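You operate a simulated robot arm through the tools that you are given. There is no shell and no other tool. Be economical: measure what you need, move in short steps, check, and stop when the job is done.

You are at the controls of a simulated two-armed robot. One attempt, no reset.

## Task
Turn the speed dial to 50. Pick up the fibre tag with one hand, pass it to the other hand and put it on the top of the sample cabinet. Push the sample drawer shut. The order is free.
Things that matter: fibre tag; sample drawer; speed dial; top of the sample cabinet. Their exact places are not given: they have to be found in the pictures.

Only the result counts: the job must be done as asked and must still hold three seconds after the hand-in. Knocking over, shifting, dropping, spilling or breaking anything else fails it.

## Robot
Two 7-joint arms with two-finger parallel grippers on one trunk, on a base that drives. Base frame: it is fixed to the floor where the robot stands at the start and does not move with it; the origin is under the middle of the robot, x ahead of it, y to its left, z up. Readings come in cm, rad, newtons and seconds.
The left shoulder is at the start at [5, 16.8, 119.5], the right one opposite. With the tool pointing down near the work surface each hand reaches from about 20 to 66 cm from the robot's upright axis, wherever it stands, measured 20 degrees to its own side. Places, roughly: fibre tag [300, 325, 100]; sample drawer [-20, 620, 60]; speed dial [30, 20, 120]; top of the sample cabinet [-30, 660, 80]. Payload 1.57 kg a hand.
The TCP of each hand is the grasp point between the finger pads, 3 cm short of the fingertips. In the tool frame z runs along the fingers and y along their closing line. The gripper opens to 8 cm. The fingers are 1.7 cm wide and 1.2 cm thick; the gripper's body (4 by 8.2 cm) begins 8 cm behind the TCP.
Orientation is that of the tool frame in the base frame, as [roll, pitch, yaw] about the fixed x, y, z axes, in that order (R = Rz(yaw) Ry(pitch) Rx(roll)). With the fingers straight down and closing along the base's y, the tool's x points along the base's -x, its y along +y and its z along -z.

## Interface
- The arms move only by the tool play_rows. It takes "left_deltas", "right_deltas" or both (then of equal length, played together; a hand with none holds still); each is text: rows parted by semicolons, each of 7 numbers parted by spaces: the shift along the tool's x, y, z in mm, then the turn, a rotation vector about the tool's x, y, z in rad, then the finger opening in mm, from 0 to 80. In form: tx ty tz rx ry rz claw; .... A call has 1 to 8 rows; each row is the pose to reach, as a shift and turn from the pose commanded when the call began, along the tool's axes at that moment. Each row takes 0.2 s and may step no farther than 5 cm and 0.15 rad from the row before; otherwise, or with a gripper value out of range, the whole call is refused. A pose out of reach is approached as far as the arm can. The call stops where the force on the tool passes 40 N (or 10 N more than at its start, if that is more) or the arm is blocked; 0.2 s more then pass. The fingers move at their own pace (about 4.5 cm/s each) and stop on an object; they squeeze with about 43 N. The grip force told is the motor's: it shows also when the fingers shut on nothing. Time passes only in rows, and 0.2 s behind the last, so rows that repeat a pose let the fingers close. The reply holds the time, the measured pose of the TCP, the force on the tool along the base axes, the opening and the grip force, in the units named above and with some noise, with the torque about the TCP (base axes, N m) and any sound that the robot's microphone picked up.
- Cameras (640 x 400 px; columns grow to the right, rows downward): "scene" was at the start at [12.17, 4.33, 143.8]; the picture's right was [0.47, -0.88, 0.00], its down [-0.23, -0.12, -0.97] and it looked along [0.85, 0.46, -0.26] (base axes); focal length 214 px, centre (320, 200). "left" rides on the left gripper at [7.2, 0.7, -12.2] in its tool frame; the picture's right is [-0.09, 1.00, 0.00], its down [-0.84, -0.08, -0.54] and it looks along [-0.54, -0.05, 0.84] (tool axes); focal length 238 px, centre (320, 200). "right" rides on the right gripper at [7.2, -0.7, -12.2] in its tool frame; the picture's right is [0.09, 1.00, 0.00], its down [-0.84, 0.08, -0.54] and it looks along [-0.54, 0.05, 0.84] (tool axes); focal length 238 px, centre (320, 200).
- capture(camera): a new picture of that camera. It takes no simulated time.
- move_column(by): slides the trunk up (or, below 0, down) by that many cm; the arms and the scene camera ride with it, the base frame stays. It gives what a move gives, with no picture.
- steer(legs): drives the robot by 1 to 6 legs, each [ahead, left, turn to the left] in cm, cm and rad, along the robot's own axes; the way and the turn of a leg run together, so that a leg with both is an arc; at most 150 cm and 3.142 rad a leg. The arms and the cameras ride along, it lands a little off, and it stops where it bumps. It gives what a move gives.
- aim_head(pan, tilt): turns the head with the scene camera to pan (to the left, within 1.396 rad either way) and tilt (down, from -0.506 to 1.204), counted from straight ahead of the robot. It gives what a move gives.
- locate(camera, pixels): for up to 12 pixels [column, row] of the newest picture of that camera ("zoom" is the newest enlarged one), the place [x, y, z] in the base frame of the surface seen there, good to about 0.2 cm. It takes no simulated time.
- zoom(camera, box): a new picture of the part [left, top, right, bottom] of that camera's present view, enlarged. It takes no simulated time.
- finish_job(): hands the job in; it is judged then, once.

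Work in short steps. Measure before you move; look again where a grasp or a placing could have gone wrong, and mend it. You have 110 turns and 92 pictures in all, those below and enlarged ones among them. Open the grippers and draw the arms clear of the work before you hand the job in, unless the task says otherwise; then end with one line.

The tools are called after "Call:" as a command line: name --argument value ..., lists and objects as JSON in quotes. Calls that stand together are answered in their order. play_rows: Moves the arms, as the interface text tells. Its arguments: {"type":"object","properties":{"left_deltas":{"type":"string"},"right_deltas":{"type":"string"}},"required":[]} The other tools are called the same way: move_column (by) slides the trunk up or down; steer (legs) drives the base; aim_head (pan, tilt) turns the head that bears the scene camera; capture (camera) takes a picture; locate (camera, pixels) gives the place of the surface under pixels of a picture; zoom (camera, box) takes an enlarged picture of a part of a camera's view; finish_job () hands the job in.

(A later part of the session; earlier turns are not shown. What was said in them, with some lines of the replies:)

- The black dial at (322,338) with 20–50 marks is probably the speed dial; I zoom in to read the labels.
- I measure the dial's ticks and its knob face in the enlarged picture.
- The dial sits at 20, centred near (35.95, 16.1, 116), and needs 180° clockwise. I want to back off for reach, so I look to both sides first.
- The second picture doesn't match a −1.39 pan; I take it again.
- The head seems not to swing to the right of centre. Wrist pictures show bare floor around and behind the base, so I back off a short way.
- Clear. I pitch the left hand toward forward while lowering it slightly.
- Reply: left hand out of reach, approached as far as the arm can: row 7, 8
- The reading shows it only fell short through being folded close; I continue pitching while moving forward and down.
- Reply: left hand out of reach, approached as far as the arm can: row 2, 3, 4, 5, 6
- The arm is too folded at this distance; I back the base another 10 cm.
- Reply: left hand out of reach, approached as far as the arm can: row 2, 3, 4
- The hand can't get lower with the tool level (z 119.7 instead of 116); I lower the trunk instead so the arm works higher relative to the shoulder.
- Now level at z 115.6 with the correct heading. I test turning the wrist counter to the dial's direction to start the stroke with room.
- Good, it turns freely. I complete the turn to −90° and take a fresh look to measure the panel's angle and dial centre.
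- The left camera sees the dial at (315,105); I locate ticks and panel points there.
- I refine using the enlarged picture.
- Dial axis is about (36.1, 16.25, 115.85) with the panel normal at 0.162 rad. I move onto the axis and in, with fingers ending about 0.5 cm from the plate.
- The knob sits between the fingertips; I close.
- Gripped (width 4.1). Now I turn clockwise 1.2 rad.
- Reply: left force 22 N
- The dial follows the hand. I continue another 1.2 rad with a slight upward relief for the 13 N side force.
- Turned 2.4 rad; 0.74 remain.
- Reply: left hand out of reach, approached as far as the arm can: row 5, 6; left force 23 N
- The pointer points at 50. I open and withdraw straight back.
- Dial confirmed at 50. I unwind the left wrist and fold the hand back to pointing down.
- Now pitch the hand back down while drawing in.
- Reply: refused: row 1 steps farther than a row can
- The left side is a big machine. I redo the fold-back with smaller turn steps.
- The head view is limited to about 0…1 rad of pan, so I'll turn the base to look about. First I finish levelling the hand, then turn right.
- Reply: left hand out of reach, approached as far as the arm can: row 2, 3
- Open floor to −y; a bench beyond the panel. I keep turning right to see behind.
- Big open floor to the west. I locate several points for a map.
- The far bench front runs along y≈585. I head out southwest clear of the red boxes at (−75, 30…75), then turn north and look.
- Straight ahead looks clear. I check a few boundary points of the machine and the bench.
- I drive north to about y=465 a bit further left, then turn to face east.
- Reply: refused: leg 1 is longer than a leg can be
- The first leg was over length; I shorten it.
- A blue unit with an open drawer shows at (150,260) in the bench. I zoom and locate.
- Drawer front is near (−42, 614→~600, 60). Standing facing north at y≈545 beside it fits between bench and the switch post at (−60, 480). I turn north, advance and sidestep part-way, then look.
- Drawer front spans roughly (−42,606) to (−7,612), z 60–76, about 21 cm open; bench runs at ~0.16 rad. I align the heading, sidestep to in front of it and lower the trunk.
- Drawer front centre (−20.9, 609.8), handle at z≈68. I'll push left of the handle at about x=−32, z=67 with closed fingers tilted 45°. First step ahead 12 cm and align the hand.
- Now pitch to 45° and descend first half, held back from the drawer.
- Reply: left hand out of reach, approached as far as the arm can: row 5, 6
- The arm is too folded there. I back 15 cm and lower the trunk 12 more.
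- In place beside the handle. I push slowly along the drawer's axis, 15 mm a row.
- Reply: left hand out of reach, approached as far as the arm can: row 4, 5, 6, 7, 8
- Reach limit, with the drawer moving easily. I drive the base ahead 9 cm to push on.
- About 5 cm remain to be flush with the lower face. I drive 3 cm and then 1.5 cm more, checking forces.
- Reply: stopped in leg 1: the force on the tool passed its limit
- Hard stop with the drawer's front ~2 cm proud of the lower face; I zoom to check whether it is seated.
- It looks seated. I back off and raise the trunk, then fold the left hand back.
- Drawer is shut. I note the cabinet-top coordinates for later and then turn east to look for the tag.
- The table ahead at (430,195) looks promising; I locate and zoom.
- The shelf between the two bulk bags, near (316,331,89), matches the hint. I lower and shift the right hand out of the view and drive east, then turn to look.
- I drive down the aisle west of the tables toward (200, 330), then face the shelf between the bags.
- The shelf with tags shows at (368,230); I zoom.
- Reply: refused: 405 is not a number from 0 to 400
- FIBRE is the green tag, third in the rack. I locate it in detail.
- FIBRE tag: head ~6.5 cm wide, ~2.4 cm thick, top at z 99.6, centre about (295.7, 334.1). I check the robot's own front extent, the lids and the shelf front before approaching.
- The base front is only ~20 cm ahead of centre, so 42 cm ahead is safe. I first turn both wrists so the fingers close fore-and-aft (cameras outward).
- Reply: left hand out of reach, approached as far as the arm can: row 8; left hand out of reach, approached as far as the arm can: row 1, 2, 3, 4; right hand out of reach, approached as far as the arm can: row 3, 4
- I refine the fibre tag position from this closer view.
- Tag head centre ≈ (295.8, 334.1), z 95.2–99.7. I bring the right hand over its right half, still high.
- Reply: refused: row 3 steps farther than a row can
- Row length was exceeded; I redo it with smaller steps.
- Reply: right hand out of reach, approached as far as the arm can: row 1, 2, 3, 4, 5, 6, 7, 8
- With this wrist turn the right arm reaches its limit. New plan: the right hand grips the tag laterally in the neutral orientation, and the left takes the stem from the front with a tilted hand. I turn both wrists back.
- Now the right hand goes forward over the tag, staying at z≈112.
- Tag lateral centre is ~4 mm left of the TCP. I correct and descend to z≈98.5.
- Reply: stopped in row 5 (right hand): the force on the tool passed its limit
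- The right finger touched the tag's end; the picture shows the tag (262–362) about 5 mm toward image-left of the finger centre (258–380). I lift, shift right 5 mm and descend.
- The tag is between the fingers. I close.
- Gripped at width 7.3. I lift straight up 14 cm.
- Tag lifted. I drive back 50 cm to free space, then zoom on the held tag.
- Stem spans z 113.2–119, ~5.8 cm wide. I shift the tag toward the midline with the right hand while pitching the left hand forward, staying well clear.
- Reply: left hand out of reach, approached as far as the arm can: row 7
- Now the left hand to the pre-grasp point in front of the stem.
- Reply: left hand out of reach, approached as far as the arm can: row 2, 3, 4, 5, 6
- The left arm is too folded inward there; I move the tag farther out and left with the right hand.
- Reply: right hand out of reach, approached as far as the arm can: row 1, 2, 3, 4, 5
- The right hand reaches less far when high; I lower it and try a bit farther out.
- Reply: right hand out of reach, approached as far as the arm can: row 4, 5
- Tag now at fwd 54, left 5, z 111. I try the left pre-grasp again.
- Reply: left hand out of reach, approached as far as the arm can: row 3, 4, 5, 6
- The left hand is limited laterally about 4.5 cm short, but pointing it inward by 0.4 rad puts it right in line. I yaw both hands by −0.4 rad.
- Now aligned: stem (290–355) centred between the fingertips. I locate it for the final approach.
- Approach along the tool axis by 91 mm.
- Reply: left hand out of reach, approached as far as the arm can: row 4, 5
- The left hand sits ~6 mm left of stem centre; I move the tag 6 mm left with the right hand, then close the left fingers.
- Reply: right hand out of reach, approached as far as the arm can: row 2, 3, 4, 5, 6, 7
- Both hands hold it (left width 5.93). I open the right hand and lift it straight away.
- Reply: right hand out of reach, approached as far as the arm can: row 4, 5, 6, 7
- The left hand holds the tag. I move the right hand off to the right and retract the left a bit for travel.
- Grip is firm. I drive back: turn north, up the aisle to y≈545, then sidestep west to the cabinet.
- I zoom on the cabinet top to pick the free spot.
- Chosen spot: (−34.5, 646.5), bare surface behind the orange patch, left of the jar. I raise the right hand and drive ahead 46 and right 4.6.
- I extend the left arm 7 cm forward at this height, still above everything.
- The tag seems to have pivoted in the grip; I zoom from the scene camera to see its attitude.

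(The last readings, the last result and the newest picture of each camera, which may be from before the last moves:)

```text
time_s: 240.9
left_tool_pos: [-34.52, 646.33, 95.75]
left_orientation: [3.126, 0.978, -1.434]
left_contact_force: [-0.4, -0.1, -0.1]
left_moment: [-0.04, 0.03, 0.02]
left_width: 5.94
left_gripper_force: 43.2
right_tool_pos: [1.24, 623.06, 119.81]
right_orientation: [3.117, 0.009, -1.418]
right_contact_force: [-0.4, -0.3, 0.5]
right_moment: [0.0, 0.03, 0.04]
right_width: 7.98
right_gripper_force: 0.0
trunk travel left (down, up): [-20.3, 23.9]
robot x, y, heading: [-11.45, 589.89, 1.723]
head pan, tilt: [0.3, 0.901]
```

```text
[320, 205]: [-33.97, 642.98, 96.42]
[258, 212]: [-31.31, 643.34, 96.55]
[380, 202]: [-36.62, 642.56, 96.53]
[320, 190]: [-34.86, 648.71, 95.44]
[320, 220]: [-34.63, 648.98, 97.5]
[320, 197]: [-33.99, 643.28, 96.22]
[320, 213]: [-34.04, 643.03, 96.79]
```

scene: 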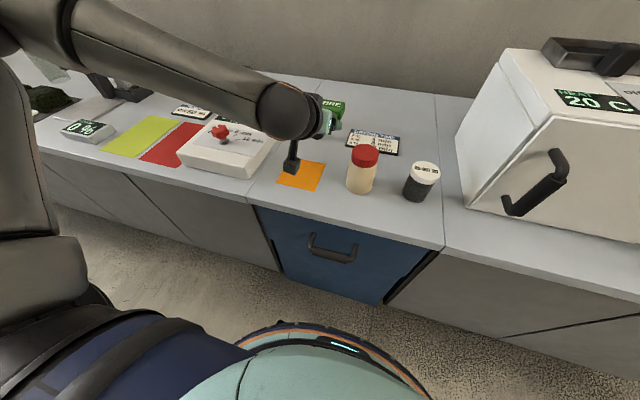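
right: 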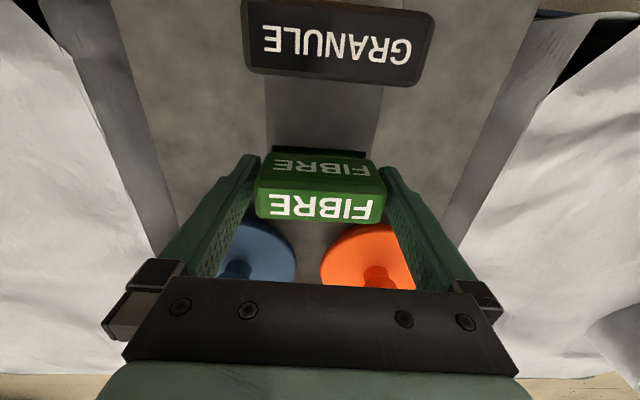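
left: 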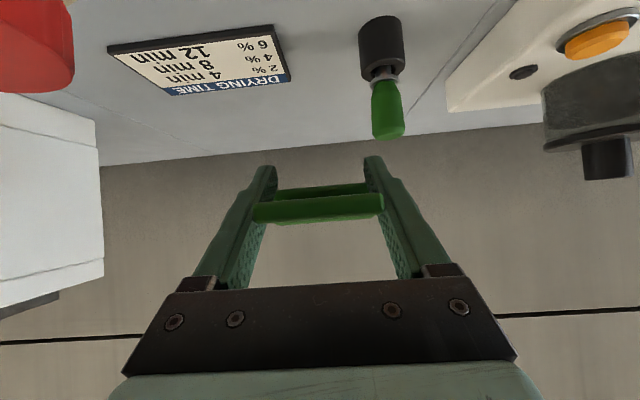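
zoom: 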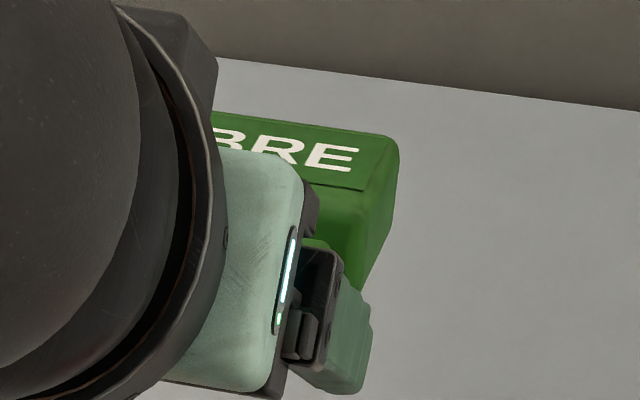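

From the left camera the tag lies level: stem end at (−34, 643, 96.5), head forward at y≈649+. It tipped away 90°, text face up. I confirm with the enlarged scene picture.

Call:
zoom --camera "scene" --box '[325, 75, 365, 115]'

Call:
locate --camera "zoom" --pixels '[[380, 140], [340, 160], [300, 130], [230, 122], [370, 185], [340, 220], [350, 260], [385, 220], [320, 245]]'

```text
10.00 times, centred on (345, 95) of scene
```

zoom: 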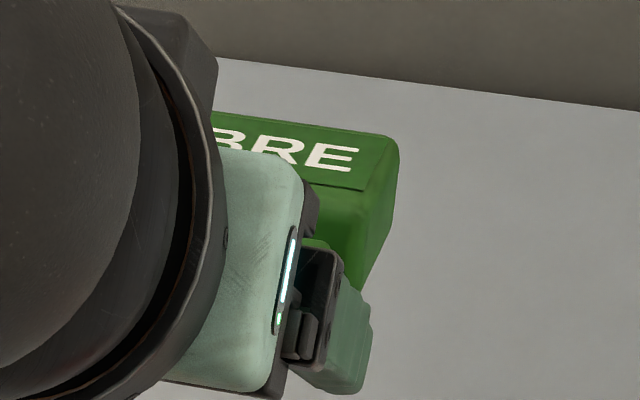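

```text
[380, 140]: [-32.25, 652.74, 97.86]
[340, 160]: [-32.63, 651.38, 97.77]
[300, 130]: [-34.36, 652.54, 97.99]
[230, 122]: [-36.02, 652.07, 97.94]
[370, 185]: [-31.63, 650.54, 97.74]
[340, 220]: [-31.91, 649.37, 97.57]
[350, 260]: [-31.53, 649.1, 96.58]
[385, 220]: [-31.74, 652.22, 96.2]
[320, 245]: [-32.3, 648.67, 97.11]
```

The tag is level (top face z 97.8). I move back to (−35, 641.5) to stay clear of the sign and green tool, and tip the hand 0.23 rad nose-down so the head end leads.

Call:
play_rows --left_deltas "9 5 -13 0 0 0 40; 18 10 -26 0 0 0 40; 26 14 -38 0 0.1 0 40; 26 14 -38 0 0.2 0 40; 26 14 -38 0 0.23 0 40; 26 14 -38 0 0.23 0 40"

Call:
move_column --by -9

Call:
capture --camera "left"

Call:
capture --camera "scene"

```text
time_s: 242.3
left_tool_pos: [-35.17, 641.58, 95.87]
left_orientation: [3.132, 0.745, -1.428]
left_contact_force: [0.0, -1.2, 0.0]
left_moment: [-0.02, -0.01, -0.01]
left_width: 5.91
left_gripper_force: 42.4
right_tool_pos: [1.15, 622.99, 119.82]
right_orientation: [3.117, 0.009, -1.418]
right_contact_force: [0.2, 0.1, 0.3]
right_moment: [0.0, -0.03, 0.02]
right_width: 7.99
right_gripper_force: 0.1
trunk travel left (down, up): [-20.3, 23.9]
robot x, y, heading: [-11.79, 590.39, 1.724]
head pan, tilt: [0.3, 0.901]
```

```text
time_s: 243.6
left_tool_pos: [-35.2, 641.7, 86.78]
left_orientation: [3.131, 0.749, -1.428]
left_contact_force: [-0.4, -1.1, 0.5]
left_moment: [-0.05, -0.02, 0.01]
left_width: 5.93
left_gripper_force: 42.7
right_tool_pos: [1.22, 623.06, 110.76]
right_orientation: [3.116, 0.011, -1.418]
right_contact_force: [-1.3, -0.2, -0.2]
right_moment: [-0.07, -0.01, 0.01]
right_width: 7.98
right_gripper_force: 0.0
trunk travel left (down, up): [-11.3, 32.9]
robot x, y, heading: [-11.34, 590.33, 1.725]
head pan, tilt: [0.3, 0.901]
```

```text
10 pictures are left
```

left: 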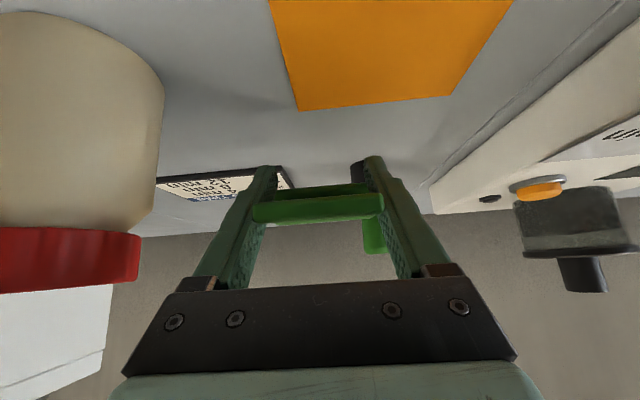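

```text
9 pictures are left
```

scene: 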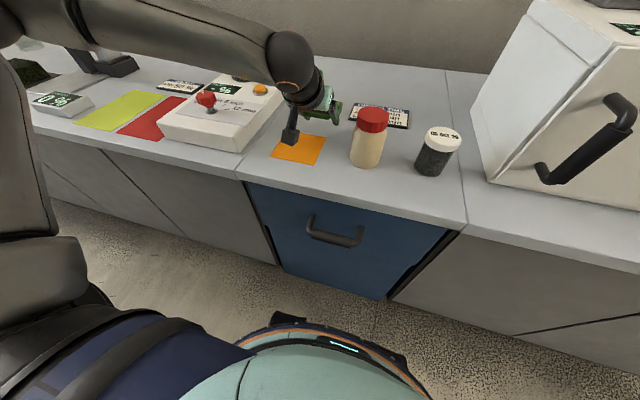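

Call:
locate --camera "left" --pixels '[[320, 207], [262, 212], [378, 204], [320, 188], [375, 250], [262, 180], [372, 170], [355, 170], [290, 185], [100, 200]]'

Call:
locate --camera "scene" --pixels '[[335, 105], [338, 112], [330, 118], [352, 112], [372, 160], [322, 150], [273, 150]]'

```text
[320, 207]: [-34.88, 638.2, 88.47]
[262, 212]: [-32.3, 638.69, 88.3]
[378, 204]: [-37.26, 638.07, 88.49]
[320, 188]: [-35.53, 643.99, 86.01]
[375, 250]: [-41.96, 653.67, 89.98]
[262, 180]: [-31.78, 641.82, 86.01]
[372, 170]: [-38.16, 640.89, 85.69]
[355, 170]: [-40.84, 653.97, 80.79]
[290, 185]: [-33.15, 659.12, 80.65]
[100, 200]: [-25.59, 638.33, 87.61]
```

```text
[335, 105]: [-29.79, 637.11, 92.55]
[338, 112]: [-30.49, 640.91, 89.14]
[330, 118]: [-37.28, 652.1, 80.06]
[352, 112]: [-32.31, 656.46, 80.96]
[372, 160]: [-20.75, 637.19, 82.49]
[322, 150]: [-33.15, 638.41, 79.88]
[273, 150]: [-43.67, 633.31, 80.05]
```

Clearances are good. I lower 3.5 cm so the fingertips are just above the top.

Call:
move_column --by -3.4

```text
time_s: 244.4
left_tool_pos: [-35.32, 641.63, 83.63]
left_orientation: [3.13, 0.749, -1.428]
left_contact_force: [0.6, -0.3, -0.9]
left_moment: [-0.03, 0.01, -0.04]
left_width: 5.96
left_gripper_force: 42.6
right_tool_pos: [1.27, 623.05, 107.46]
right_orientation: [3.117, 0.01, -1.421]
right_contact_force: [0.4, -0.3, 0.6]
right_moment: [0.02, -0.03, -0.02]
right_width: 7.99
right_gripper_force: 0.0
trunk travel left (down, up): [-7.9, 36.3]
robot x, y, heading: [-11.62, 590.17, 1.724]
head pan, tilt: [0.3, 0.901]
```

I tip the hand a little more nose-down so the head nearly touches, then open.

Call:
play_rows --left_deltas "0 0 0 0 0.06 0 40; 0 0 0 0 0.13 0 40; 0 0 0 0 0.13 0 40; 0 0 0 0 0.13 0 62; 0 0 0 0 0.13 0 68; 0 0 0 0 0.13 0 76; 0 0 0 0 0.13 0 80; 0 0 0 0 0.13 0 80"

Call:
capture --camera "left"

```text
time_s: 246.2
left_tool_pos: [-35.1, 641.62, 83.46]
left_orientation: [3.131, 0.619, -1.425]
left_contact_force: [-0.4, 0.9, 0.2]
left_moment: [0.0, -0.01, 0.03]
left_width: 8.01
left_gripper_force: 0.1
right_tool_pos: [1.21, 623.15, 107.36]
right_orientation: [3.117, 0.009, -1.42]
right_contact_force: [0.3, 0.2, -0.2]
right_moment: [0.0, -0.03, 0.04]
right_width: 8.0
right_gripper_force: 0.1
trunk travel left (down, up): [-7.9, 36.3]
robot x, y, heading: [-11.39, 589.89, 1.728]
head pan, tilt: [0.3, 0.901]
```

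```text
8 pictures are left
```

left: 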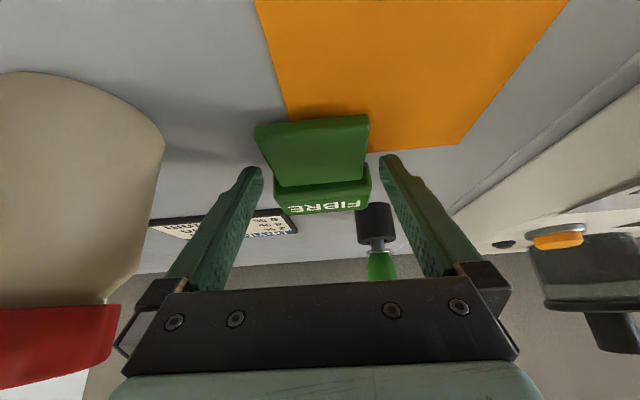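

The tag lies flat on the cabinet top. I raise the trunk straight up to clear it.

Call:
move_column --by 14

Call:
capture --camera "left"

```text
time_s: 247.8
left_tool_pos: [-35.16, 641.49, 97.58]
left_orientation: [3.131, 0.617, -1.425]
left_contact_force: [0.1, -0.9, -1.2]
left_moment: [-0.01, 0.01, 0.0]
left_width: 8.0
left_gripper_force: 0.0
right_tool_pos: [1.25, 623.1, 121.33]
right_orientation: [3.118, 0.009, -1.419]
right_contact_force: [0.3, 0.1, 0.0]
right_moment: [-0.02, -0.05, 0.01]
right_width: 7.98
right_gripper_force: 0.2
trunk travel left (down, up): [-21.9, 22.3]
robot x, y, heading: [-11.48, 590.01, 1.728]
head pan, tilt: [0.3, 0.901]
```

```text
7 pictures are left
```

left: 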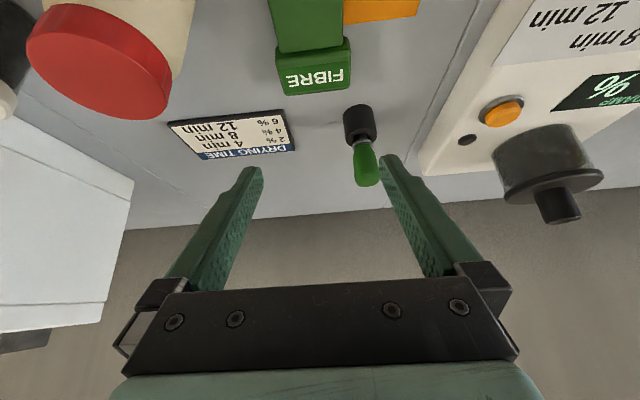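

Tag is flat and free. I back the robot away and take a final look at the drawer and tag.

Call:
steer --legs '[[-38, 0, 0]]'

Call:
capture --camera "scene"

Call:
zoom --camera "scene" --box '[330, 40, 530, 180]'

```text
time_s: 250.3
left_tool_pos: [-29.47, 603.47, 97.47]
left_orientation: [3.131, 0.62, -1.419]
left_contact_force: [0.1, 0.7, -0.4]
left_moment: [0.0, 0.02, -0.04]
left_width: 8.03
left_gripper_force: 0.0
right_tool_pos: [6.93, 585.07, 121.38]
right_orientation: [3.118, 0.009, -1.411]
right_contact_force: [-0.4, -0.1, -0.5]
right_moment: [-0.01, -0.01, -0.02]
right_width: 8.02
right_gripper_force: 0.1
trunk travel left (down, up): [-21.9, 22.3]
robot x, y, heading: [-5.12, 552.16, 1.736]
head pan, tilt: [0.3, 0.901]
```

```text
6 pictures are left
```

scene: 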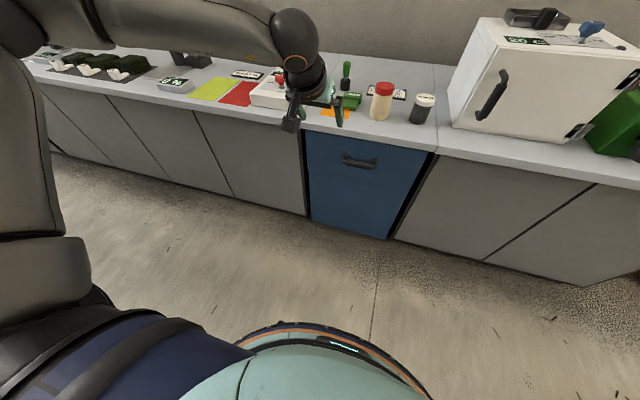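

```text
2.86 times, centred on (430, 110) of scene
```

zoom: 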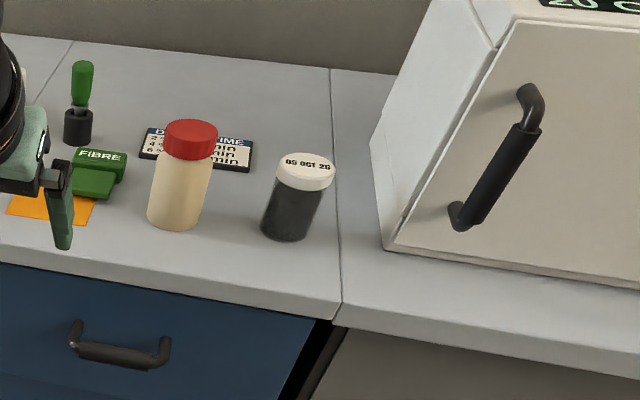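

The dial is at 50, the tag is on the cabinet top, the drawer is shut, and both hands are open and clear. I hand the job in.

Call:
finish_job

```text
The job is handed in.
```

I've handed the job in. The speed dial points to 50, and the fibre tag went from the right hand to the left and lies flat on the sample cabinet. The sample drawer is pushed to its stop; its front sits about 2 cm proud of the panel below, which I took to be how it closes.
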